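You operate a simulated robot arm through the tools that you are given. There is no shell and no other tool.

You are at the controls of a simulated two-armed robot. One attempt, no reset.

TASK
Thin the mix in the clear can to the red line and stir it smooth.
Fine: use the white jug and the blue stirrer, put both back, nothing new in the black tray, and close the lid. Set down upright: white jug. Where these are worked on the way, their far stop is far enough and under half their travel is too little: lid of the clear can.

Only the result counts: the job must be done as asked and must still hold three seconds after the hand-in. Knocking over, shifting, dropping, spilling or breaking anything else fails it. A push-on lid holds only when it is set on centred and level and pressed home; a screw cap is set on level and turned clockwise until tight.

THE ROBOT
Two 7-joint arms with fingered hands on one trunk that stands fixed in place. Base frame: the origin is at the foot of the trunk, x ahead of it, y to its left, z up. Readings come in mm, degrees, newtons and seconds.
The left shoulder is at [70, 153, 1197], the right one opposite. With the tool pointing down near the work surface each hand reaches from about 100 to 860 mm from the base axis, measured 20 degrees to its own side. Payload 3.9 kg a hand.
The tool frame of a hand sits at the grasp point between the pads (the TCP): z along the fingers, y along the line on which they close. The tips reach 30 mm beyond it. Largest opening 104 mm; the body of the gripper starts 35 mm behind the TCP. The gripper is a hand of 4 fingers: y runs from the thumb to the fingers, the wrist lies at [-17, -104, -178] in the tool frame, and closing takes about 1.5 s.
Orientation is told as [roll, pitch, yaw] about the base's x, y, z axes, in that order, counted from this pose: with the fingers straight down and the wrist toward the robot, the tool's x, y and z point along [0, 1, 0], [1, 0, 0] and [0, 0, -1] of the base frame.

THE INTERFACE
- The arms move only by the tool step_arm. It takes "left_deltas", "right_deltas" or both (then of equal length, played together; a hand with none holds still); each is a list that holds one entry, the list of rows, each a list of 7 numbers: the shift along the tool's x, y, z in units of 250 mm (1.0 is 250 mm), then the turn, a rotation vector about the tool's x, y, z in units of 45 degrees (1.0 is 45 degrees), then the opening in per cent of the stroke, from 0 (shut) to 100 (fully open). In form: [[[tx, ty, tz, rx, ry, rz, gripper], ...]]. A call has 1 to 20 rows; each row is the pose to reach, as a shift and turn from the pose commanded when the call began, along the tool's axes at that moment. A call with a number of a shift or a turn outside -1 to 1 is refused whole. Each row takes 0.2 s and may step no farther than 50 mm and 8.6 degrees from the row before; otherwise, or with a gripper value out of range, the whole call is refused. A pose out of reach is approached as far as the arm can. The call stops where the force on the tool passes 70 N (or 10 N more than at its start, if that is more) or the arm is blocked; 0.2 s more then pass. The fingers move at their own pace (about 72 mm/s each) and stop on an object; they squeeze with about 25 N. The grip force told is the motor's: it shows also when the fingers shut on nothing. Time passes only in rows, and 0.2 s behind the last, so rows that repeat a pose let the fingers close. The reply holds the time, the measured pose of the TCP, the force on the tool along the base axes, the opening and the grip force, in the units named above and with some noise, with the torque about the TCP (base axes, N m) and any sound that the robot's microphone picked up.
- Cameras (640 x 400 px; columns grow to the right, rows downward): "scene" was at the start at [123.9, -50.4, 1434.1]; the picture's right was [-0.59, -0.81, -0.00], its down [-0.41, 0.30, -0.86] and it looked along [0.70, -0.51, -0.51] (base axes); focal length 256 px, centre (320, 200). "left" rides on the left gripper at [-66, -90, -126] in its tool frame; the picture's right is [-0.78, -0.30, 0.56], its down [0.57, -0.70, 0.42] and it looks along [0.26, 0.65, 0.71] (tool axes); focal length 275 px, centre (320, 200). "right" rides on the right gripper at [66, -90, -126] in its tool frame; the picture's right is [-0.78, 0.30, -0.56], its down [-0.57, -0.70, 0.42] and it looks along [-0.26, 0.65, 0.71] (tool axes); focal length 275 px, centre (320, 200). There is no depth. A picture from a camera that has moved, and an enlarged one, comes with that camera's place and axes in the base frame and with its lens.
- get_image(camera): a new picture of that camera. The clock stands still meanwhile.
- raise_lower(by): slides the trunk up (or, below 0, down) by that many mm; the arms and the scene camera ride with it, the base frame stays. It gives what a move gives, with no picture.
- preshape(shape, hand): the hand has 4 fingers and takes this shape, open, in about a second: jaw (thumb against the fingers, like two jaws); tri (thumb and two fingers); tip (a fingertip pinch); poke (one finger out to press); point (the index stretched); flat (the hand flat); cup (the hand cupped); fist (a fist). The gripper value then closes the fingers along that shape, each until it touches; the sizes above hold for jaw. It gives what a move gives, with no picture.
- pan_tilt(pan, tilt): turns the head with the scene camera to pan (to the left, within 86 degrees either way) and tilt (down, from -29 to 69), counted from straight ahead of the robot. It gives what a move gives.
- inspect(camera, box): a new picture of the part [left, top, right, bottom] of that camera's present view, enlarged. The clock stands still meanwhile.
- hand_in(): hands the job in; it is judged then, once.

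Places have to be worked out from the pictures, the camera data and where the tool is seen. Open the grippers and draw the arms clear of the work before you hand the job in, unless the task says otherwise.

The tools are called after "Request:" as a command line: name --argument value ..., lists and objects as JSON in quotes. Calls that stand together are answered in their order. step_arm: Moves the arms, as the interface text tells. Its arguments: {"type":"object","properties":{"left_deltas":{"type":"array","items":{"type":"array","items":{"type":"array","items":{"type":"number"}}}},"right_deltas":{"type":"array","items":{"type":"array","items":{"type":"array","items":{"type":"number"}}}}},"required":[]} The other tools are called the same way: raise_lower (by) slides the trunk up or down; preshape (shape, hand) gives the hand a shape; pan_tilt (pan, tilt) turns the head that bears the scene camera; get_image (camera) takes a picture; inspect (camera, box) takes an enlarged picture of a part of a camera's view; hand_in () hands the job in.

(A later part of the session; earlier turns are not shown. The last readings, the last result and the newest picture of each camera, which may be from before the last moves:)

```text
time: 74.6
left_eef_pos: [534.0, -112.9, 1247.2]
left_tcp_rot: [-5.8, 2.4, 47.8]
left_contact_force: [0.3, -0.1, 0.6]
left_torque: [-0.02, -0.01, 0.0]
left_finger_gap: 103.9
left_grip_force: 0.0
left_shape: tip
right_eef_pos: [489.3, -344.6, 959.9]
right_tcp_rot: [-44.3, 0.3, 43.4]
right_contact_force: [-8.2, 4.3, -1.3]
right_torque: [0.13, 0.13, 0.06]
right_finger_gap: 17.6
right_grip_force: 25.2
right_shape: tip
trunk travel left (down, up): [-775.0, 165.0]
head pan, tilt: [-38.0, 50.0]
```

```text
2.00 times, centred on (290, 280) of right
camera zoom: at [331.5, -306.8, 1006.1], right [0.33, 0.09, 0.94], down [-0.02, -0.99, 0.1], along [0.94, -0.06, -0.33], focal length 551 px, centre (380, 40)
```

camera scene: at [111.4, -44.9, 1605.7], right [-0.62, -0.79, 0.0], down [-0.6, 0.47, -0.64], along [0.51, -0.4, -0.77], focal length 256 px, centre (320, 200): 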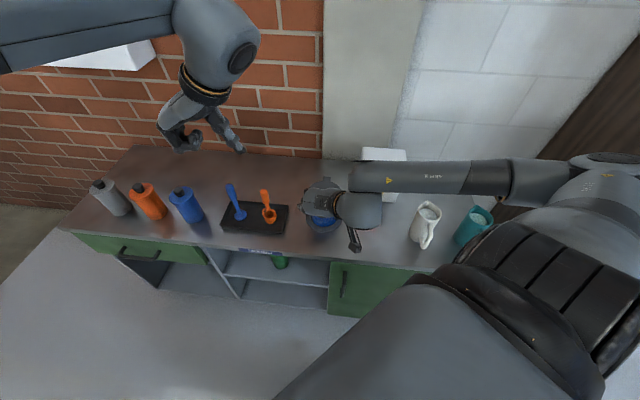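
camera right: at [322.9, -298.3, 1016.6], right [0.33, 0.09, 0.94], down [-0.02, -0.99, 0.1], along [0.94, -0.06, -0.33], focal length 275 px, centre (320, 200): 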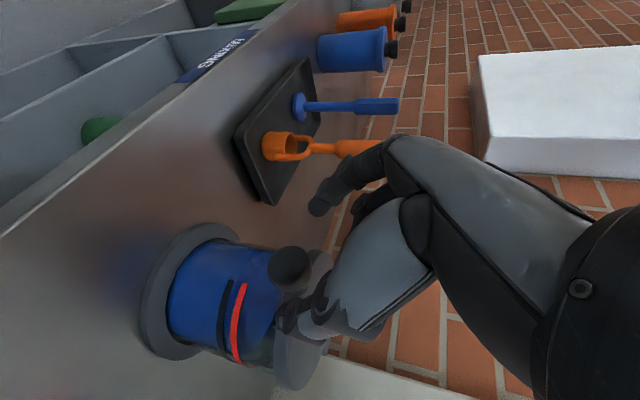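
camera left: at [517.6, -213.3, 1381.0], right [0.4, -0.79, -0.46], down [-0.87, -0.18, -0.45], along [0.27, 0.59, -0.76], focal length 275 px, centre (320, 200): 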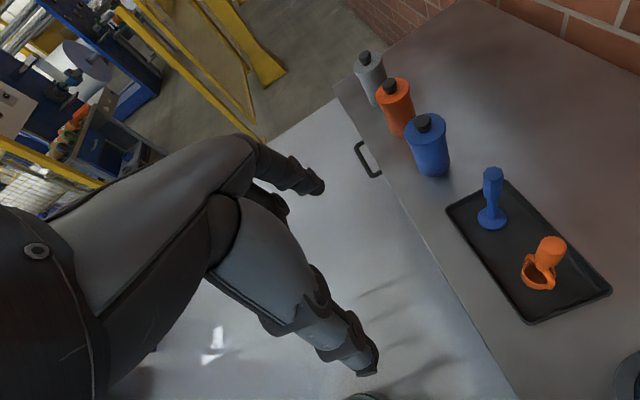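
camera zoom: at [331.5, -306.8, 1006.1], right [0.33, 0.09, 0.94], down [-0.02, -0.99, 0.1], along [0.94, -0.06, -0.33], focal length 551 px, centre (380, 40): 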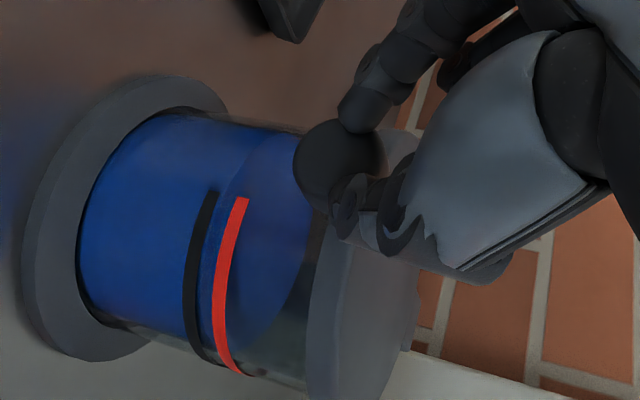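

The fingers stopped at a 17.6 mm gap, pinching only part of the disc near its upper edge. I zoom in tighter before deciding how to shift.

Request:
inspect --camera "right" --box '[270, 200, 370, 300]'

Request:
inspect --camera "scene" --box '[290, 150, 370, 230]'

```text
4.00 times, centred on (320, 250) of right
camera zoom: at [331.5, -306.8, 1006.1], right [0.33, 0.09, 0.94], down [-0.02, -0.99, 0.1], along [0.94, -0.06, -0.33], focal length 1101 px, centre (320, 0)
```

zoom: 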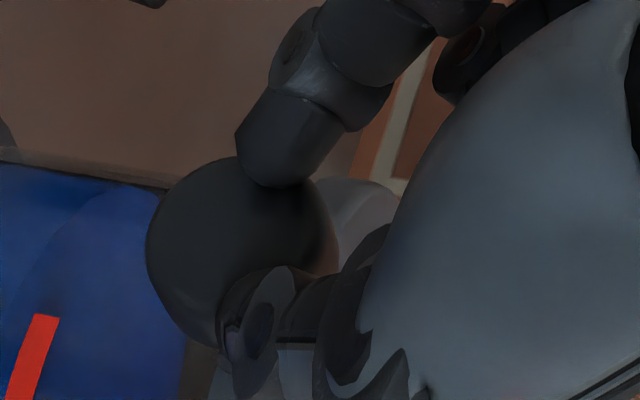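

```text
5.00 times, centred on (330, 190) of scene
camera zoom: at [110.0, -43.7, 1530.8], right [-0.62, -0.79, 0.0], down [-0.6, 0.47, -0.64], along [0.51, -0.4, -0.77], focal length 1281 px, centre (270, 250)
```

zoom: 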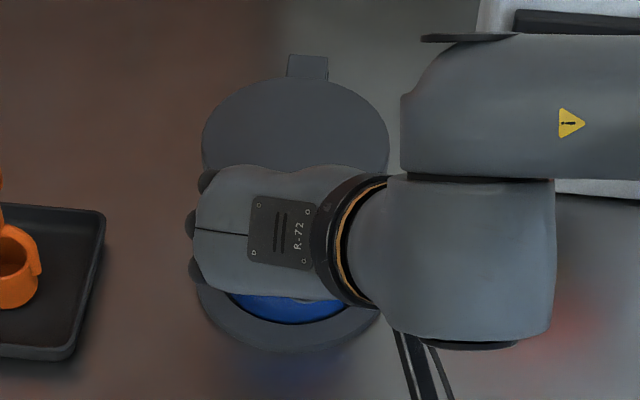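

The pads are on the disc's front upper rim. I open, move about 10 mm straight down, and close again for a deeper grip.

Request:
step_arm --right_deltas '[[[0, 0, 0, 0, 0, 0, 50], [0, 0, 0, 0, 0, 0, 50], [0, 0, 0, 0, 0, 0, 50], [0.014, 0, 0.016, 0, 0, 0, 50], [0.026, 0, 0.034, 0, 0, 0, 50], [0.026, 0, 0.034, 0, 0, 0, 50]]]'

Request:
step_arm --right_deltas '[[[0, 0, 0, 0, 0, 0, 0], [0, 0, 0, 0, 0, 0, 0], [0, 0, 0, 0, 0, 0, 0], [0, 0, 0, 0, 0, 0, 0], [0, 0, 0, 0, 0, 0, 0]]]'

Request:
inspect --camera "right" --box '[250, 180, 370, 300]'

```text
time: 76.0
left_eef_pos: [536.9, -116.6, 1245.6]
left_tcp_rot: [-5.8, 2.3, 47.8]
left_contact_force: [-0.4, -0.8, 0.3]
left_torque: [-0.02, 0.01, 0.02]
left_finger_gap: 103.8
left_grip_force: 0.0
left_shape: tip
right_eef_pos: [489.9, -347.6, 957.2]
right_tcp_rot: [-44.1, 0.4, 43.4]
right_contact_force: [0.2, 0.5, 0.0]
right_torque: [0.01, 0.01, -0.02]
right_finger_gap: 51.4
right_grip_force: 0.1
right_shape: tip
right hand out of reach, approached as far as the arm can: row 5, 6
trunk travel left (down, up): [-775.0, 165.0]
head pan, tilt: [-38.0, 50.0]
```

```text
time: 77.2
left_eef_pos: [536.4, -115.0, 1245.6]
left_tcp_rot: [-5.8, 2.3, 47.8]
left_contact_force: [-0.1, 0.0, -1.0]
left_torque: [-0.03, 0.02, 0.01]
left_finger_gap: 103.9
left_grip_force: 0.1
left_shape: tip
right_eef_pos: [490.5, -346.3, 957.2]
right_tcp_rot: [-44.1, 0.4, 43.5]
right_contact_force: [-2.0, 2.8, -0.7]
right_torque: [0.18, -0.01, 0.03]
right_finger_gap: 22.0
right_grip_force: 24.9
right_shape: tip
trunk travel left (down, up): [-775.0, 165.0]
head pan, tilt: [-38.0, 50.0]
```

```text
3.33 times, centred on (310, 240) of right
camera zoom: at [332.6, -309.6, 1002.8], right [0.34, 0.08, 0.94], down [-0.02, -0.99, 0.1], along [0.94, -0.05, -0.33], focal length 918 px, centre (353, 67)
```

zoom: 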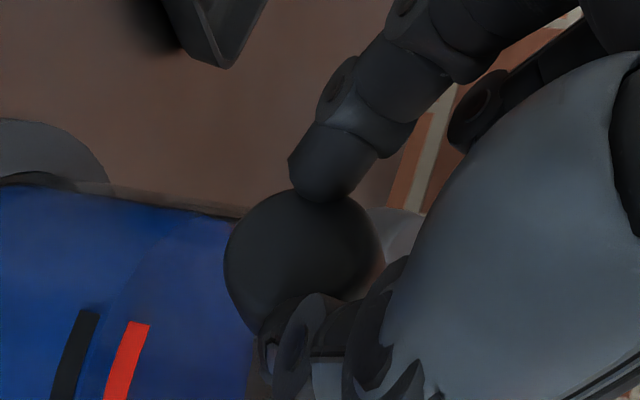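

The gap is now 22 mm and the reaction is smaller. I open again and lower the trunk 7 mm, since the arm is at its limit, for a central grip on the disc.

Request:
step_arm --right_deltas '[[[0, 0, 0, 0, 0, 0, 50], [0, 0, 0, 0, 0, 0, 50], [0, 0, 0, 0, 0, 0, 50], [0, 0, 0, 0, 0, 0, 50]]]'

Request:
raise_lower --by -7

Request:
step_arm --right_deltas '[[[0, 0, 0, 0, 0, 0, 0], [0, 0, 0, 0, 0, 0, 0], [0, 0, 0, 0, 0, 0, 0], [0, 0, 0, 0, 0, 0, 0], [0, 0, 0, 0, 0, 0, 0]]]'

Request:
inspect --camera "right" --box '[250, 180, 370, 300]'

```text
time: 78.2
left_eef_pos: [535.2, -114.8, 1246.8]
left_tcp_rot: [-5.7, 2.3, 47.8]
left_contact_force: [-0.8, 0.0, 0.5]
left_torque: [-0.03, 0.01, -0.01]
left_finger_gap: 104.0
left_grip_force: 0.0
left_shape: tip
right_eef_pos: [490.5, -348.6, 958.5]
right_tcp_rot: [-44.1, 0.4, 43.5]
right_contact_force: [0.4, -0.4, 0.1]
right_torque: [-0.02, 0.01, -0.03]
right_finger_gap: 51.5
right_grip_force: 0.1
right_shape: tip
trunk travel left (down, up): [-775.0, 165.0]
head pan, tilt: [-38.0, 50.0]
```

```text
time: 78.8
left_eef_pos: [536.8, -115.9, 1238.5]
left_tcp_rot: [-5.7, 2.2, 47.8]
left_contact_force: [-0.4, -0.4, -0.2]
left_torque: [-0.03, 0.03, -0.01]
left_finger_gap: 103.8
left_grip_force: 0.1
left_shape: tip
right_eef_pos: [490.8, -349.1, 950.6]
right_tcp_rot: [-44.1, 0.5, 43.4]
right_contact_force: [1.0, -0.3, 0.1]
right_torque: [0.01, 0.01, -0.03]
right_finger_gap: 51.6
right_grip_force: 0.1
right_shape: tip
trunk travel left (down, up): [-768.0, 172.0]
head pan, tilt: [-38.0, 50.0]
```

```text
time: 80.0
left_eef_pos: [534.3, -114.2, 1238.5]
left_tcp_rot: [-5.8, 2.4, 47.8]
left_contact_force: [0.5, -0.3, 0.5]
left_torque: [0.01, 0.01, 0.01]
left_finger_gap: 103.9
left_grip_force: 0.0
left_shape: tip
right_eef_pos: [489.4, -347.2, 949.4]
right_tcp_rot: [-44.1, 0.3, 43.4]
right_contact_force: [-3.4, 2.8, -1.7]
right_torque: [0.16, 0.07, -0.03]
right_finger_gap: 22.2
right_grip_force: 24.6
right_shape: tip
trunk travel left (down, up): [-768.0, 172.0]
head pan, tilt: [-38.0, 50.0]
```

```text
3.33 times, centred on (310, 240) of right
camera zoom: at [332.2, -309.8, 995.8], right [0.34, 0.08, 0.94], down [-0.02, -0.99, 0.1], along [0.94, -0.05, -0.33], focal length 918 px, centre (353, 67)
```

zoom: 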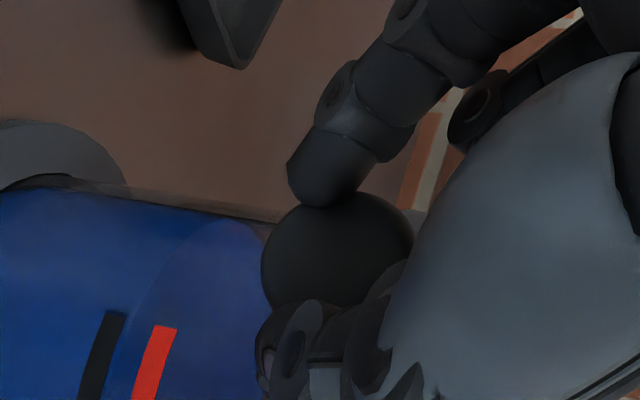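

The grip on the disc looks centred now. I lift gently along the lid's arc (hinge about 140 mm behind the knob) for the first 10° and check the forces.

Request:
step_arm --right_deltas '[[[-0.018, 0, -0.017, 0, 0, 0, 0], [-0.035, 0, -0.034, 0, 0, 0, 0], [-0.055, 0, -0.05, 0, 0, 0, 0], [-0.074, 0, -0.064, 0, 0, 0, 0]]]'

Request:
get_image --camera "right"

Request:
inspect --camera "scene" --box '[260, 120, 400, 240]'

```text
time: 81.0
left_eef_pos: [535.2, -113.8, 1239.5]
left_tcp_rot: [-5.8, 2.4, 47.9]
left_contact_force: [0.2, -0.4, 0.5]
left_torque: [0.0, -0.02, -0.01]
left_finger_gap: 103.6
left_grip_force: 0.0
left_shape: tip
right_eef_pos: [491.6, -348.9, 975.8]
right_tcp_rot: [-44.2, 0.4, 43.4]
right_contact_force: [-5.4, 3.8, -0.7]
right_torque: [0.23, 0.08, 0.03]
right_finger_gap: 22.5
right_grip_force: 25.3
right_shape: tip
trunk travel left (down, up): [-768.0, 172.0]
head pan, tilt: [-38.0, 50.0]
```

```text
taken
camera right: at [333.9, -310.9, 1020.8], right [0.34, 0.09, 0.94], down [-0.02, -0.99, 0.1], along [0.94, -0.06, -0.33], focal length 275 px, centre (320, 200)
```

right: 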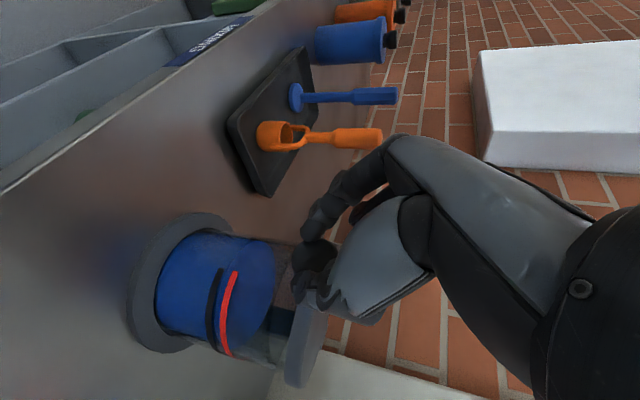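

```text
3.33 times, centred on (330, 180) of scene
camera zoom: at [110.3, -43.5, 1523.8], right [-0.62, -0.79, 0.0], down [-0.6, 0.47, -0.64], along [0.51, -0.4, -0.77], focal length 854 px, centre (287, 267)
```

zoom: 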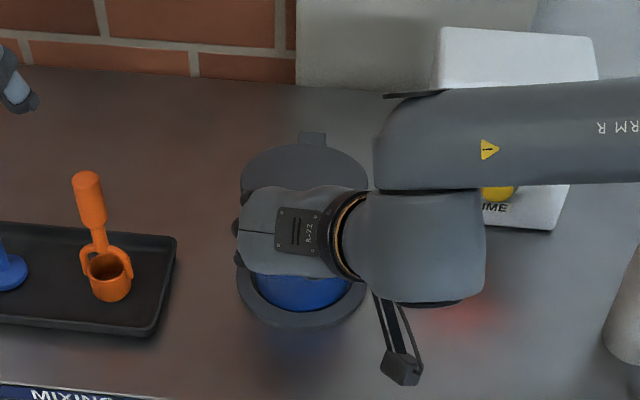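

The lid is lifting with the knob, with only a few newtons on the tool. I continue along the arc to about 50°.

Request:
step_arm --right_deltas '[[[-0.042, 0, -0.026, 0, 0, 0, 0], [-0.084, 0, -0.05, 0, 0, 0, 0], [-0.129, 0.001, -0.069, 0, 0, 0, 0], [-0.175, 0.002, -0.085, 0, 0, 0, 0], [-0.222, 0.002, -0.096, 0, 0, 0, 0], [-0.271, 0.003, -0.103, 0, 0, 0, 0], [-0.32, 0.004, -0.106, 0, 0, 0, 0], [-0.368, 0.005, -0.104, 0, 0, 0, 0]]]'

Request:
get_image --camera "right"

Request:
inspect --camera "scene" --box '[260, 120, 400, 240]'

```text
time: 82.8
left_eef_pos: [532.1, -109.3, 1243.0]
left_tcp_rot: [-6.2, 2.3, 47.9]
left_contact_force: [1.0, 0.4, 0.4]
left_torque: [-0.01, -0.02, 0.0]
left_finger_gap: 104.0
left_grip_force: 0.1
left_shape: tip
right_eef_pos: [522.3, -377.9, 1063.3]
right_tcp_rot: [-44.5, 0.3, 43.5]
right_contact_force: [-14.4, 13.2, 14.0]
right_torque: [0.34, 0.14, -0.07]
right_finger_gap: 24.7
right_grip_force: 24.4
right_shape: tip
trunk travel left (down, up): [-768.0, 172.0]
head pan, tilt: [-38.0, 50.0]
```

```text
taken
camera right: at [364.9, -340.5, 1106.6], right [0.33, 0.09, 0.94], down [-0.02, -0.99, 0.1], along [0.94, -0.05, -0.33], focal length 275 px, centre (320, 200)
```

right: 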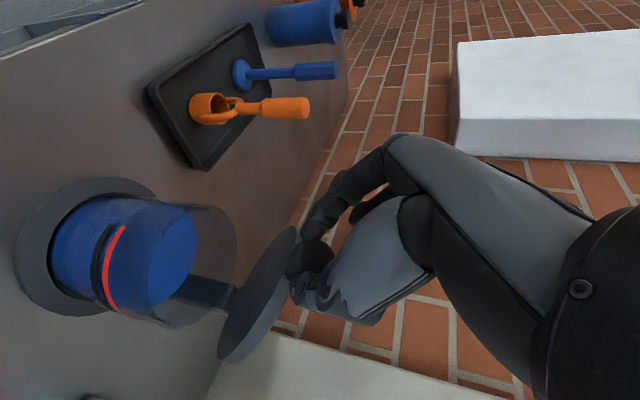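

```text
3.33 times, centred on (330, 180) of scene
camera zoom: at [105.6, -39.0, 1524.4], right [-0.62, -0.79, 0.0], down [-0.6, 0.47, -0.65], along [0.51, -0.4, -0.76], focal length 854 px, centre (287, 267)
```

zoom: 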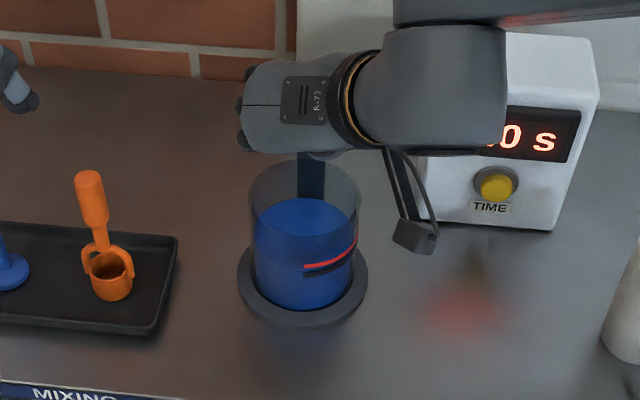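

The lid is about 50° open. The forces show slight compression toward the hinge, so I continue on a slightly larger radius to about 75°.

Request:
step_arm --right_deltas '[[[-0.03, 0, -0.004, 0, 0, 0, 0], [-0.082, 0.002, 0.002, 0, 0, 0, 0], [-0.133, 0.003, 0.012, 0, 0, 0, 0], [-0.183, 0.004, 0.027, 0, 0, 0, 0], [-0.232, 0.005, 0.046, 0, 0, 0, 0], [-0.279, 0.007, 0.07, 0, 0, 0, 0]]]'

Request:
get_image --camera "right"

Request:
inspect --camera "scene" --box '[260, 120, 400, 240]'

```text
time: 84.2
left_eef_pos: [540.7, -122.0, 1235.4]
left_tcp_rot: [-5.3, 2.1, 47.9]
left_contact_force: [-0.2, -0.3, 0.5]
left_torque: [0.03, 0.01, 0.02]
left_finger_gap: 103.9
left_grip_force: 0.0
left_shape: tip
right_eef_pos: [575.3, -434.2, 1087.2]
right_tcp_rot: [-43.8, 0.4, 43.3]
right_contact_force: [-0.4, 0.0, -0.8]
right_torque: [0.03, 0.06, -0.01]
right_finger_gap: 17.3
right_grip_force: 24.9
right_shape: tip
trunk travel left (down, up): [-768.0, 172.0]
head pan, tilt: [-38.0, 50.0]
```

```text
taken
camera right: at [418.0, -396.8, 1134.1], right [0.34, 0.08, 0.94], down [-0.03, -1.0, 0.09], along [0.94, -0.06, -0.34], focal length 275 px, centre (320, 200)
```

right: 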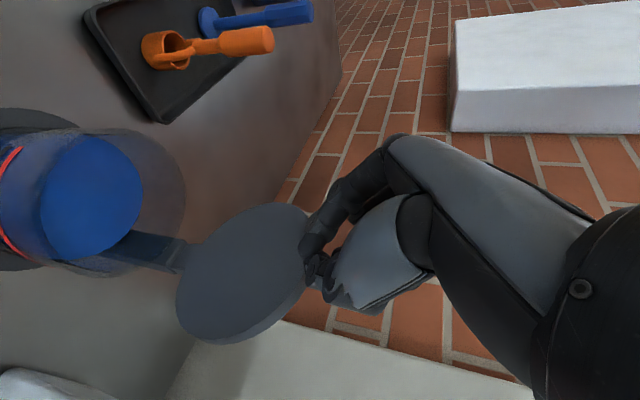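

```text
3.33 times, centred on (330, 180) of scene
camera zoom: at [117.7, -55.8, 1522.6], right [-0.62, -0.79, 0.0], down [-0.6, 0.48, -0.64], along [0.5, -0.39, -0.77], focal length 854 px, centre (287, 267)
```

zoom: 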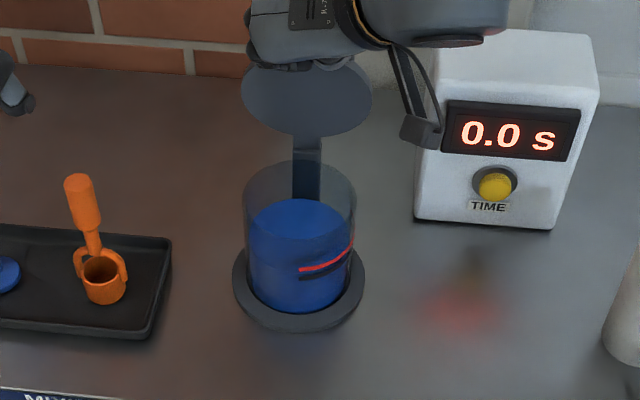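

The force has dropped to nearly zero and the gap is 17 mm. I pause briefly for things to settle and look closely at the knob grip.

Request:
step_arm --right_deltas '[[[0, 0, 0, 0, 0, 0, 0], [0, 0, 0, 0, 0, 0, 0], [0, 0, 0, 0, 0, 0, 0]]]'

Request:
inspect --camera "right" --box '[170, 170, 390, 350]'

Request:
inspect --camera "scene" --box '[290, 110, 370, 180]'

```text
time: 85.0
left_eef_pos: [534.0, -112.4, 1239.9]
left_tcp_rot: [-5.9, 2.4, 47.8]
left_contact_force: [-0.3, 0.8, 0.6]
left_torque: [-0.07, -0.02, -0.02]
left_finger_gap: 103.9
left_grip_force: 0.0
left_shape: tip
right_eef_pos: [567.8, -424.9, 1094.4]
right_tcp_rot: [-44.2, 0.4, 43.4]
right_contact_force: [-0.3, 1.1, 0.8]
right_torque: [-0.04, -0.03, 0.0]
right_finger_gap: 17.0
right_grip_force: 25.4
right_shape: tip
trunk travel left (down, up): [-768.0, 172.0]
head pan, tilt: [-38.0, 50.0]
```

```text
2.22 times, centred on (280, 260) of right
camera zoom: at [411.6, -386.7, 1140.1], right [0.33, 0.09, 0.94], down [-0.02, -0.99, 0.1], along [0.94, -0.06, -0.33], focal length 612 px, centre (409, 67)
```

zoom: 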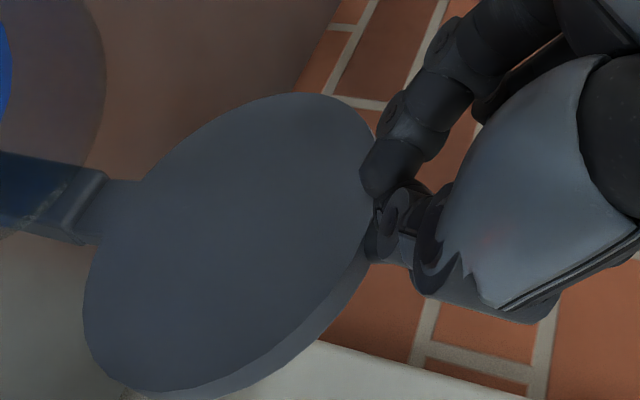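

```text
5.71 times, centred on (330, 145) of scene
camera zoom: at [109.2, -41.6, 1524.0], right [-0.62, -0.79, 0.0], down [-0.6, 0.47, -0.64], along [0.51, -0.4, -0.76], focal length 1464 px, centre (263, 514)
```

zoom: 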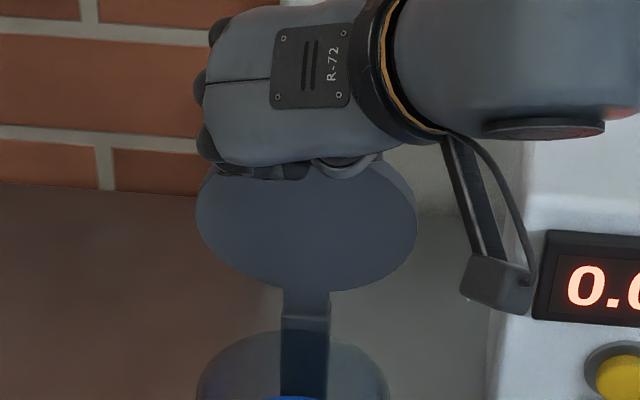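

The fingers are still on the knob and the lid is at about 75°. I keep following the arc past vertical to about 100°.

Request:
step_arm --right_deltas '[[[-0.04, 0, 0.022, 0, 0, 0, 0], [-0.079, 0.002, 0.051, 0, 0, 0, 0], [-0.117, 0.003, 0.086, 0, 0, 0, 0], [-0.152, 0.005, 0.122, 0, 0, 0, 0], [-0.184, 0.007, 0.161, 0, 0, 0, 0], [-0.184, 0.007, 0.161, 0, 0, 0, 0]]]'

Request:
inspect --camera "right" --box '[130, 150, 390, 350]'

Request:
inspect --camera "scene" --box '[260, 90, 400, 240]'

```text
time: 86.4
left_eef_pos: [536.8, -114.1, 1239.6]
left_tcp_rot: [-5.6, 2.4, 47.8]
left_contact_force: [0.3, 0.0, 0.1]
left_torque: [-0.02, 0.04, 0.06]
left_finger_gap: 104.1
left_grip_force: 0.0
left_shape: tip
right_eef_pos: [611.3, -458.5, 1090.0]
right_tcp_rot: [-45.0, -0.7, 43.4]
right_contact_force: [-1.4, 0.2, 0.7]
right_torque: [-0.01, 0.0, 0.02]
right_finger_gap: 16.9
right_grip_force: 25.2
right_shape: tip
right hand out of reach, approached as far as the arm can: row 2, 3, 4, 5, 6
trunk travel left (down, up): [-768.0, 172.0]
head pan, tilt: [-38.0, 50.0]
```

```text
2.00 times, centred on (260, 250) of right
camera zoom: at [453.5, -421.4, 1132.4], right [0.31, 0.08, 0.95], down [-0.03, -0.99, 0.1], along [0.95, -0.05, -0.31], focal length 551 px, centre (440, 100)
```

zoom: 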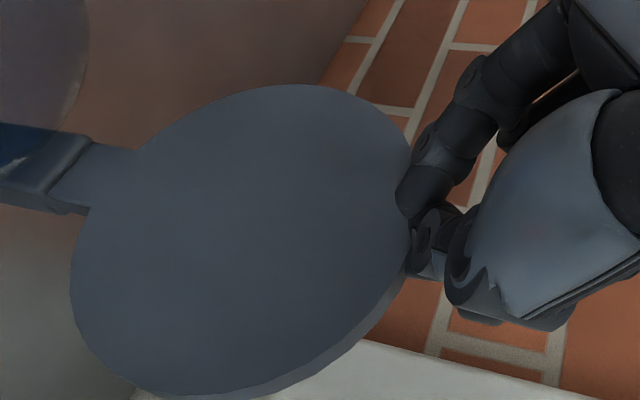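

```text
2.67 times, centred on (330, 165) of scene
camera zoom: at [112.1, -44.0, 1523.6], right [-0.62, -0.79, 0.0], down [-0.6, 0.47, -0.64], along [0.51, -0.4, -0.77], focal length 683 px, centre (293, 293)
```

zoom: 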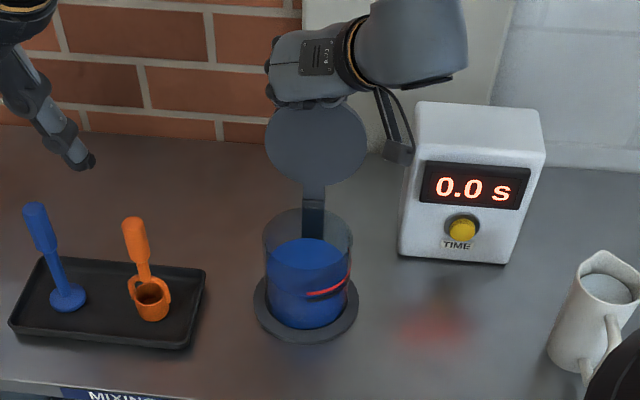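

The lid appears to be slightly past vertical, and the arm is at a joint limit here. I relax the yaw by about 15° to gain reach and push 30 mm further along the opening direction.

Request:
step_arm --right_deltas '[[[-0.02, 0, 0.02, 0.08, 0, 0.08, 0], [-0.045, 0, 0.045, 0.16, 0, 0.16, 0], [-0.07, 0, 0.065, 0.236, 0, 0.236, 0], [-0.086, 0, 0.0835, 0.236, 0, 0.236, 0], [-0.086, 0, 0.0835, 0.236, 0, 0.236, 0]]]'

Request:
inspect --camera "scene" --box '[260, 90, 400, 240]'

Request:
get_image --camera "right"

Request:
get_image --camera "left"

```text
time: 87.6
left_eef_pos: [531.8, -111.6, 1240.9]
left_tcp_rot: [-6.1, 2.2, 47.7]
left_contact_force: [-0.2, -0.1, 0.6]
left_torque: [-0.01, 0.03, 0.0]
left_finger_gap: 103.9
left_grip_force: 0.0
left_shape: tip
right_eef_pos: [627.3, -477.9, 1093.5]
right_tcp_rot: [-44.2, 0.7, 28.4]
right_contact_force: [-17.4, 13.8, -2.1]
right_torque: [0.21, 0.23, -0.24]
right_finger_gap: 17.7
right_grip_force: 24.6
right_shape: tip
trunk travel left (down, up): [-768.0, 172.0]
head pan, tilt: [-38.0, 50.0]
```

```text
2.67 times, centred on (330, 165) of scene
camera zoom: at [106.7, -40.8, 1524.1], right [-0.62, -0.79, 0.0], down [-0.6, 0.47, -0.65], along [0.51, -0.4, -0.76], focal length 683 px, centre (293, 293)
```

zoom: 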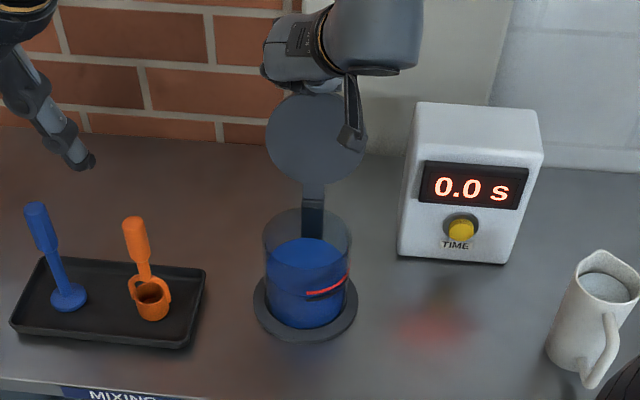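

```text
taken
camera right: at [485.6, -400.2, 1138.7], right [0.35, 0.0, 0.94], down [-0.28, -0.95, 0.1], along [0.89, -0.3, -0.33], focal length 275 px, centre (320, 200)
```

right: 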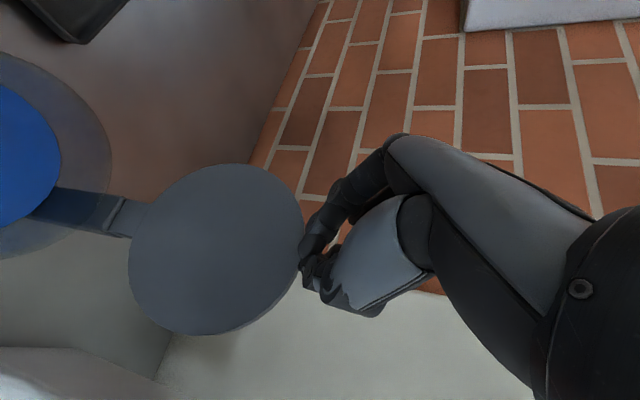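

```text
taken
camera left: at [513.5, -209.5, 1376.0], right [0.4, -0.79, -0.46], down [-0.87, -0.18, -0.45], along [0.28, 0.59, -0.76], focal length 275 px, centre (320, 200)
```

left: 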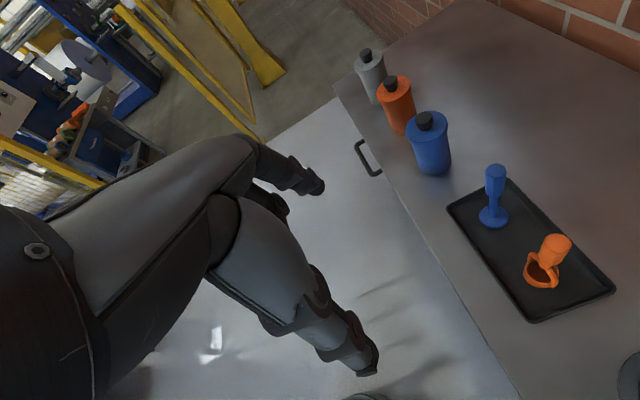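

The lid is now resisting with about 22 N, so it has reached its far stop past vertical. I release the knob and withdraw back along the finger axis.

Request:
step_arm --right_deltas '[[[0, 0, 0, 0, 0, 0, 60], [0, 0, 0, 0, 0, 0, 60], [0, 0, 0, 0, 0, 0, 60], [0, 0, -0.04, 0, 0, 0, 60], [0, 0, -0.1, 0, 0, 0, 60], [0, 0, -0.18, 0, 0, 0, 60], [0, 0, -0.26, 0, 0, 0, 60], [0, 0, -0.36, 0, 0, 0, 60]]]'

Request:
inspect --camera "scene" --box '[260, 90, 400, 240]'

Request:
get_image --camera "right"

```text
time: 89.4
left_eef_pos: [535.5, -114.5, 1238.9]
left_tcp_rot: [-5.8, 2.2, 47.8]
left_contact_force: [-0.2, 0.0, -0.2]
left_torque: [0.0, -0.02, 0.0]
left_finger_gap: 104.0
left_grip_force: 0.0
left_shape: tip
right_eef_pos: [603.4, -424.7, 1155.7]
right_tcp_rot: [-44.3, 0.6, 28.3]
right_contact_force: [0.0, -0.1, 0.5]
right_torque: [0.03, 0.04, -0.02]
right_finger_gap: 61.9
right_grip_force: 0.0
right_shape: tip
trunk travel left (down, up): [-768.0, 172.0]
head pan, tilt: [-38.0, 50.0]
```

```text
2.67 times, centred on (330, 165) of scene
camera zoom: at [111.0, -43.7, 1523.7], right [-0.62, -0.79, 0.0], down [-0.6, 0.47, -0.64], along [0.51, -0.4, -0.77], focal length 683 px, centre (293, 293)
```

zoom: 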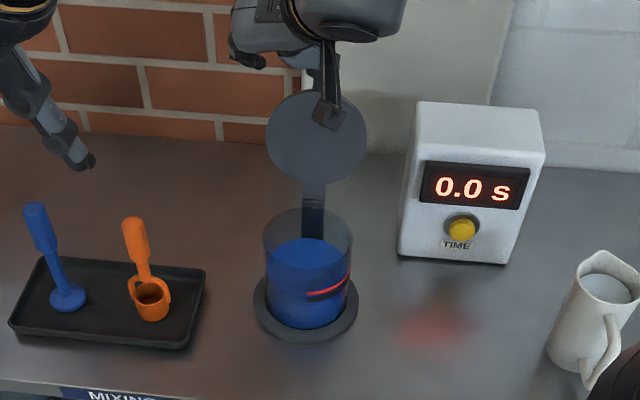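

```text
taken
camera right: at [460.2, -347.6, 1201.5], right [0.35, 0.0, 0.94], down [-0.28, -0.95, 0.1], along [0.89, -0.3, -0.33], focal length 275 px, centre (320, 200)
```

right: 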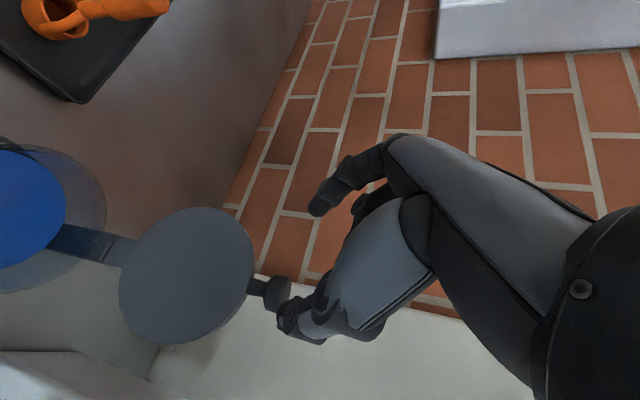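

The lid stays open at its stop. Now I look closely at the can's contents: the level, the red line and the dark mark.

Request:
inspect --camera "scene" --box '[305, 160, 355, 220]'

Request:
inspect --camera "right" --box '[0, 120, 300, 350]'

```text
6.67 times, centred on (330, 190) of scene
camera zoom: at [111.0, -43.7, 1523.7], right [-0.62, -0.79, 0.0], down [-0.6, 0.47, -0.64], along [0.51, -0.4, -0.77], focal length 1708 px, centre (253, 267)
```

zoom: 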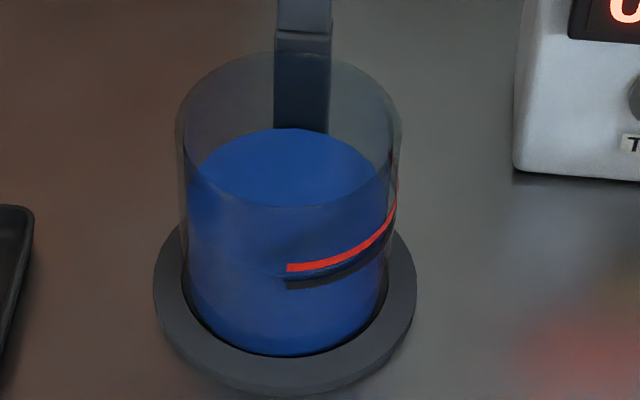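

```text
1.74 times, centred on (150, 235) of right
camera zoom: at [460.2, -347.6, 1201.5], right [0.35, 0.0, 0.94], down [-0.28, -0.95, 0.1], along [0.89, -0.3, -0.33], focal length 479 px, centre (616, 139)
```

zoom: 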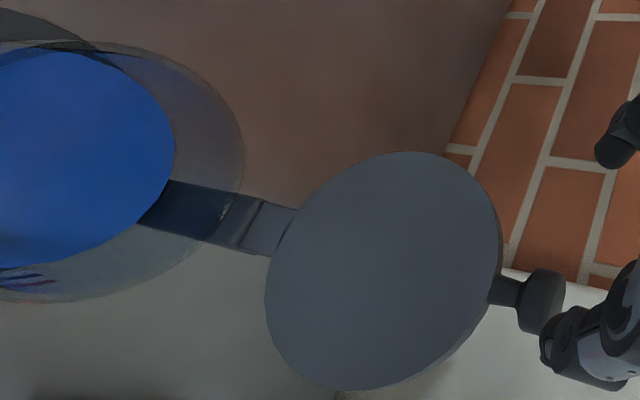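

The level sits near the dark mark just under the red band, and I'll check it from a lower angle later. Now I bring the right arm, in jaw shape, back step by step to the jug side along poses already proven.

Request:
step_arm --right_deltas '[[[0.045, -0.04, -0.085, 0, 0.16, 0, 60], [0.09, -0.08, -0.17, 0, 0.32, 0, 60], [0.14, -0.125, -0.26, 0, 0.49, 0, 60], [0.185, -0.165, -0.35, 0, 0.65, 0, 60], [0.23, -0.21, -0.44, 0, 0.82, 0, 60], [0.28, -0.25, -0.525, 0, 0.98, 0, 60]]]'

Request:
step_arm --right_deltas '[[[-0.02, -0.05, -0.02, 0, 0, 0.143, 60], [-0.04, -0.1, -0.04, 0, 0, 0.286, 60], [-0.06, -0.15, -0.06, 0, 0, 0.43, 60], [-0.08, -0.2, -0.08, 0, 0, 0.57, 60], [-0.1, -0.25, -0.1, 0, 0, 0.714, 60], [-0.12, -0.3, -0.12, 0, 0, 0.857, 60], [-0.13, -0.344, -0.12, 0, 0, 1.0, 60]]]'

Request:
preshape --hand "right" --shape "jaw"

Request:
step_arm --right_deltas '[[[-0.05, -0.026, 0, 0, 0, 0.143, 100], [-0.1, -0.052, 0, 0, 0, 0.286, 100], [-0.15, -0.08, 0, 0, 0, 0.43, 100], [-0.2, -0.106, 0, 0, 0, 0.57, 100], [-0.25, -0.133, 0, 0, 0, 0.714, 100], [-0.3, -0.16, 0, 0, 0, 0.857, 100], [-0.35, -0.186, 0, 0, 0, 1.0, 100]]]'

Request:
step_arm --right_deltas '[[[-0.07, 0.016, 0, 0, 0, 0.14, 100], [-0.14, 0.032, 0, 0, 0, 0.28, 100], [-0.21, 0.05, 0, 0, 0, 0.42, 100], [-0.28, 0.068, 0, 0, 0, 0.56, 100], [-0.35, 0.086, 0, 0, 0, 0.69, 100]]]'

```text
time: 90.8
left_eef_pos: [536.7, -115.1, 1239.5]
left_tcp_rot: [-5.6, 2.2, 47.9]
left_contact_force: [0.2, -0.3, 0.8]
left_torque: [0.02, 0.0, -0.03]
left_finger_gap: 103.9
left_grip_force: 0.1
left_shape: tip
right_eef_pos: [476.0, -227.9, 1192.0]
right_tcp_rot: [-3.0, 1.5, 26.8]
right_contact_force: [0.1, 0.3, -0.8]
right_torque: [0.02, -0.03, 0.0]
right_finger_gap: 62.1
right_grip_force: 0.0
right_shape: tip
right hand out of reach, approached as far as the arm can: row 1, 2, 3, 4, 5, 6
trunk travel left (down, up): [-768.0, 172.0]
head pan, tilt: [-38.0, 50.0]
```

```text
time: 92.4
left_eef_pos: [536.2, -114.7, 1239.9]
left_tcp_rot: [-5.7, 2.4, 47.7]
left_contact_force: [-0.7, -0.1, -0.4]
left_torque: [0.0, -0.01, 0.0]
left_finger_gap: 104.0
left_grip_force: 0.0
left_shape: tip
right_eef_pos: [416.0, -292.7, 1226.2]
right_tcp_rot: [-3.3, -1.3, -18.1]
right_contact_force: [0.1, 0.7, 0.6]
right_torque: [0.01, -0.02, 0.0]
right_finger_gap: 62.5
right_grip_force: 0.2
right_shape: tip
trunk travel left (down, up): [-768.0, 172.0]
head pan, tilt: [-38.0, 50.0]
```

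```text
time: 93.3
left_eef_pos: [536.0, -114.5, 1239.7]
left_tcp_rot: [-5.7, 2.2, 47.8]
left_contact_force: [0.2, -0.5, -0.8]
left_torque: [0.03, -0.05, 0.0]
left_finger_gap: 104.0
left_grip_force: 0.1
left_shape: tip
right_eef_pos: [415.5, -293.6, 1225.8]
right_tcp_rot: [-3.2, -1.2, -18.0]
right_contact_force: [0.3, 0.0, -0.5]
right_torque: [0.01, -0.03, -0.01]
right_finger_gap: 104.1
right_grip_force: 0.0
right_shape: jaw
trunk travel left (down, up): [-768.0, 172.0]
head pan, tilt: [-38.0, 50.0]
```

```text
time: 94.9
left_eef_pos: [535.8, -114.9, 1239.3]
left_tcp_rot: [-5.8, 2.3, 47.8]
left_contact_force: [0.6, 0.6, -1.0]
left_torque: [-0.01, -0.01, -0.02]
left_finger_gap: 103.8
left_grip_force: 0.0
left_shape: tip
right_eef_pos: [344.0, -361.2, 1230.0]
right_tcp_rot: [-1.3, -3.2, -63.1]
right_contact_force: [0.5, 0.3, -0.7]
right_torque: [0.02, 0.03, -0.07]
right_finger_gap: 104.0
right_grip_force: 0.0
right_shape: jaw
trunk travel left (down, up): [-768.0, 172.0]
head pan, tilt: [-38.0, 50.0]
```

```text
time: 96.1
left_eef_pos: [535.3, -115.1, 1239.6]
left_tcp_rot: [-5.8, 2.1, 47.9]
left_contact_force: [-0.4, 0.3, 0.3]
left_torque: [-0.03, 0.01, -0.02]
left_finger_gap: 103.7
left_grip_force: 0.0
left_shape: tip
right_eef_pos: [274.3, -421.1, 1231.9]
right_tcp_rot: [0.4, -3.5, -94.1]
right_contact_force: [-0.3, -0.2, 0.5]
right_torque: [-0.03, 0.01, -0.01]
right_finger_gap: 103.9
right_grip_force: 0.1
right_shape: jaw
trunk travel left (down, up): [-768.0, 172.0]
head pan, tilt: [-38.0, 50.0]
```

Next I shift right to about [304,-531] and yaw to -134, the staging pose for the handle approach.

Request:
step_arm --right_deltas '[[[0.05, 0.14, 0.08, 0.03, 0, 0.0, 100], [0.1, 0.28, 0.16, 0.06, 0, 0.1, 100], [0.15, 0.43, 0.24, 0.08, 0, 0.25, 100], [0.15, 0.43, 0.24, 0.08, 0, 0.42, 100], [0.15, 0.43, 0.24, 0.08, 0, 0.58, 100], [0.15, 0.43, 0.24, 0.08, 0, 0.74, 100], [0.15, 0.43, 0.24, 0.08, 0, 0.89, 100]]]'

Request:
step_arm --right_deltas '[[[0, 0, 0, 0, 0.15, 0, 100], [0, 0, 0, 0, 0.3, 0, 100], [0, 0, 0, 0, 0.45, 0, 100], [0, 0, 0, 0, 0.6, 0, 100], [0, 0, 0, 0, 0.75, 0, 100], [0, 0, 0, 0, 0.9, 0, 100], [0, 0, 0, 0, 1.0, 0, 100]]]'

Request:
step_arm --right_deltas '[[[0, 0, 0, 0, 0.15, 0, 100], [0, 0, 0, 0, 0.3, 0, 100], [0, 0, 0, 0, 0.45, 0, 100], [0, 0, 0, 0, 0.6, 0, 100], [0, 0, 0, 0, 0.75, 0, 100], [0, 0, 0, 0, 0.9, 0, 100], [0, 0, 0, 0, 1.0, 0, 100]]]'

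Request:
get_image --camera "scene"

```text
time: 97.7
left_eef_pos: [536.5, -114.9, 1238.8]
left_tcp_rot: [-5.7, 2.4, 47.8]
left_contact_force: [0.7, 0.2, -0.3]
left_torque: [-0.02, -0.02, 0.01]
left_finger_gap: 103.9
left_grip_force: 0.1
left_shape: tip
right_eef_pos: [306.4, -536.5, 1180.1]
right_tcp_rot: [1.2, 1.0, -134.2]
right_contact_force: [-0.5, -0.8, 0.6]
right_torque: [-0.01, 0.02, 0.0]
right_finger_gap: 104.4
right_grip_force: 0.1
right_shape: jaw
trunk travel left (down, up): [-768.0, 172.0]
head pan, tilt: [-38.0, 50.0]
```

```text
time: 99.3
left_eef_pos: [537.3, -114.3, 1238.6]
left_tcp_rot: [-5.7, 2.3, 47.8]
left_contact_force: [-0.2, -0.3, 0.0]
left_torque: [-0.01, 0.02, 0.0]
left_finger_gap: 104.1
left_grip_force: 0.2
left_shape: tip
right_eef_pos: [305.3, -533.9, 1179.4]
right_tcp_rot: [46.4, 1.0, -134.1]
right_contact_force: [-0.6, 0.4, 0.3]
right_torque: [-0.02, -0.02, -0.03]
right_finger_gap: 104.0
right_grip_force: 0.0
right_shape: jaw
trunk travel left (down, up): [-768.0, 172.0]
head pan, tilt: [-38.0, 50.0]
```

```text
time: 100.9
left_eef_pos: [536.6, -115.7, 1239.2]
left_tcp_rot: [-5.7, 2.2, 47.8]
left_contact_force: [-0.5, 0.0, 0.5]
left_torque: [0.01, 0.02, 0.0]
left_finger_gap: 104.2
left_grip_force: 0.1
left_shape: tip
right_eef_pos: [304.1, -537.0, 1181.1]
right_tcp_rot: [90.8, 0.9, -134.5]
right_contact_force: [0.1, 0.5, -0.8]
right_torque: [0.0, 0.03, -0.02]
right_finger_gap: 104.1
right_grip_force: 0.1
right_shape: jaw
right hand out of reach, approached as far as the arm can: row 7
trunk travel left (down, up): [-768.0, 172.0]
head pan, tilt: [-38.0, 50.0]
```

```text
taken
camera scene: at [112.0, -44.4, 1523.6], right [-0.62, -0.79, 0.0], down [-0.6, 0.47, -0.64], along [0.51, -0.4, -0.77], focal length 256 px, centre (320, 200)
```

scene: 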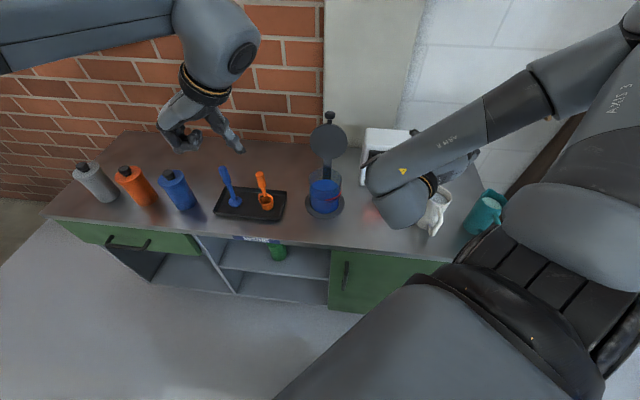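

The hand is horizontal at handle orientation. I back off along the tool axis and shift sideways so it lines up in front of the white jug's handle, still high.

Request:
step_arm --right_deltas '[[[0, 0, -0.08, 0, 0, 0, 100], [0, 0.05, -0.16, 0, 0, 0, 100], [0, 0.1, -0.24, 0, 0, 0, 100], [0, 0.17, -0.3, 0, 0, 0, 100], [0, 0.24, -0.34, 0, 0, 0, 100], [0, 0.3, -0.36, 0, 0, 0, 100], [0, 0.36, -0.36, 0, 0, 0, 100]]]'

Request:
get_image --camera "right"

Request:
get_image --camera "scene"

```text
time: 102.5
left_eef_pos: [536.6, -114.1, 1238.9]
left_tcp_rot: [-5.7, 2.3, 47.8]
left_contact_force: [-0.6, -0.6, 0.1]
left_torque: [0.01, -0.03, 0.02]
left_finger_gap: 103.7
left_grip_force: 0.2
left_shape: tip
right_eef_pos: [182.6, -544.7, 1162.3]
right_tcp_rot: [91.4, 1.0, -134.2]
right_contact_force: [-0.1, 0.2, -0.4]
right_torque: [0.0, -0.04, 0.01]
right_finger_gap: 103.9
right_grip_force: 0.1
right_shape: jaw
right hand out of reach, approached as far as the arm can: row 4, 5, 6, 7
trunk travel left (down, up): [-768.0, 172.0]
head pan, tilt: [-38.0, 50.0]
```

```text
taken
camera right: at [153.0, -390.3, 1227.8], right [-0.58, 0.17, -0.79], down [0.81, 0.2, -0.55], along [0.07, -0.96, -0.26], focal length 275 px, centre (320, 200)
```

right: 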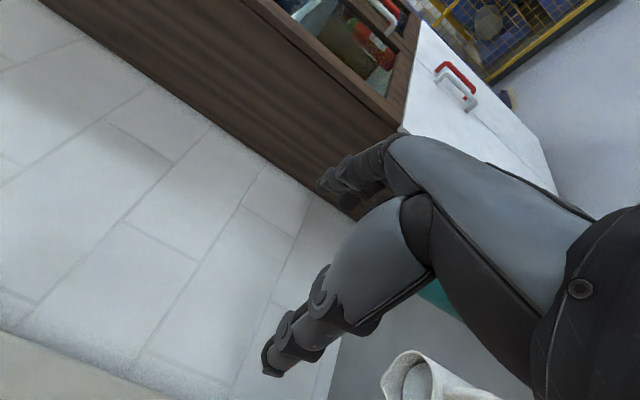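

```text
taken
camera scene: at [111.9, -44.2, 1523.6], right [-0.62, -0.79, 0.0], down [-0.6, 0.47, -0.64], along [0.51, -0.4, -0.77], focal length 256 px, centre (320, 200)
```

scene: 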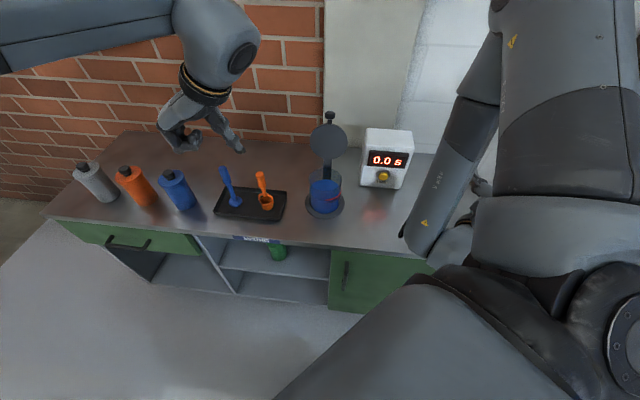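

The hand lines up laterally with the handle (514 mm deep against the handle's ~599). I lift the left hand out of the way, lower the trunk partway and look toward the jug.

Request:
step_arm --left_deltas '[[[0, 0, -0.15, 0, 0, 0, 100], [0, 0, -0.3, 0, 0, 0, 100], [0, 0, -0.45, 0, 0, 0, 100], [0, 0, -0.6, 0, 0, 0, 100]]]'

Request:
raise_lower --by -180

Request:
pan_tilt --pan -68 --tilt 42

Request:
get_image --camera "scene"

Request:
get_image --camera "right"

```text
time: 103.5
left_eef_pos: [527.3, -98.0, 1388.7]
left_tcp_rot: [-5.8, 2.1, 47.8]
left_contact_force: [0.0, -0.9, -0.4]
left_torque: [-0.01, 0.02, 0.02]
left_finger_gap: 103.8
left_grip_force: 0.1
left_shape: tip
right_eef_pos: [180.8, -543.3, 1163.6]
right_tcp_rot: [91.5, 1.0, -134.2]
right_contact_force: [-0.1, -0.2, -0.9]
right_torque: [-0.01, -0.01, 0.01]
right_finger_gap: 103.9
right_grip_force: 0.0
right_shape: jaw
trunk travel left (down, up): [-768.0, 172.0]
head pan, tilt: [-38.0, 50.0]
```

```text
time: 105.5
left_eef_pos: [527.4, -100.2, 1208.8]
left_tcp_rot: [-5.8, 2.3, 47.8]
left_contact_force: [0.3, 0.0, 0.8]
left_torque: [-0.02, 0.0, -0.03]
left_finger_gap: 104.0
left_grip_force: 0.2
left_shape: tip
right_eef_pos: [181.8, -543.9, 984.0]
right_tcp_rot: [91.4, 0.9, -134.1]
right_contact_force: [0.5, -0.6, 0.2]
right_torque: [-0.03, -0.01, 0.02]
right_finger_gap: 103.6
right_grip_force: 0.0
right_shape: jaw
trunk travel left (down, up): [-588.0, 352.0]
head pan, tilt: [-38.0, 50.0]
```

```text
time: 106.4
left_eef_pos: [527.4, -100.2, 1208.5]
left_tcp_rot: [-5.7, 2.3, 47.7]
left_contact_force: [0.3, 0.6, 0.0]
left_torque: [0.0, 0.01, -0.02]
left_finger_gap: 103.8
left_grip_force: 0.0
left_shape: tip
right_eef_pos: [182.8, -544.0, 981.7]
right_tcp_rot: [91.5, 0.9, -134.2]
right_contact_force: [-1.1, 0.4, -0.3]
right_torque: [-0.04, 0.03, -0.02]
right_finger_gap: 103.9
right_grip_force: 0.0
right_shape: jaw
trunk travel left (down, up): [-588.0, 352.0]
head pan, tilt: [-68.0, 42.0]
```

```text
taken
camera scene: at [82.4, -74.5, 1354.8], right [-0.93, -0.38, 0.0], down [-0.25, 0.62, -0.74], along [0.28, -0.69, -0.67], focal length 256 px, centre (320, 200)
```

scene: 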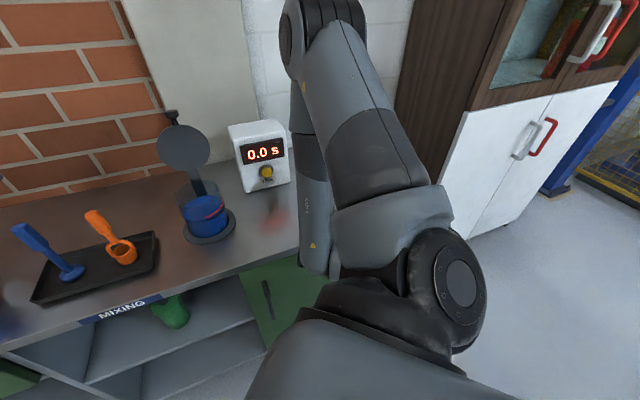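

```text
taken
camera right: at [153.0, -390.4, 1047.8], right [-0.58, 0.17, -0.79], down [0.81, 0.2, -0.55], along [0.07, -0.96, -0.26], focal length 275 px, centre (320, 200)
```

right: 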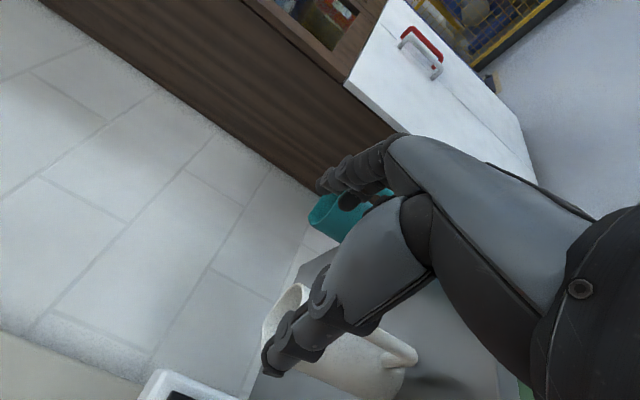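

The jug and its handle show up beneath my fingers in the hand camera. I zoom in to locate the handle precisely.

Request:
inspect --camera "right" --box '[240, 260, 460, 400]'

Request:
inspect --camera "scene" --box '[130, 100, 300, 260]'

```text
2.86 times, centred on (350, 330) of right
camera zoom: at [153.0, -390.4, 1047.8], right [-0.58, 0.17, -0.79], down [0.81, 0.2, -0.55], along [0.07, -0.96, -0.26], focal length 786 px, centre (234, -171)
```

zoom: 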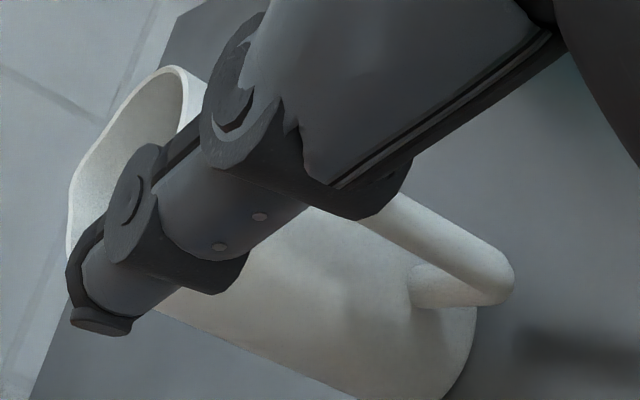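

```text
2.50 times, centred on (215, 180) of scene
camera zoom: at [82.4, -74.5, 1354.8], right [-0.93, -0.38, 0.0], down [-0.25, 0.62, -0.74], along [0.28, -0.69, -0.67], focal length 640 px, centre (582, 250)
```

zoom: 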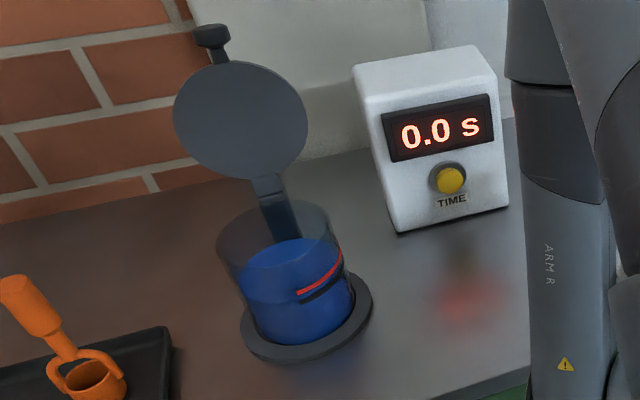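

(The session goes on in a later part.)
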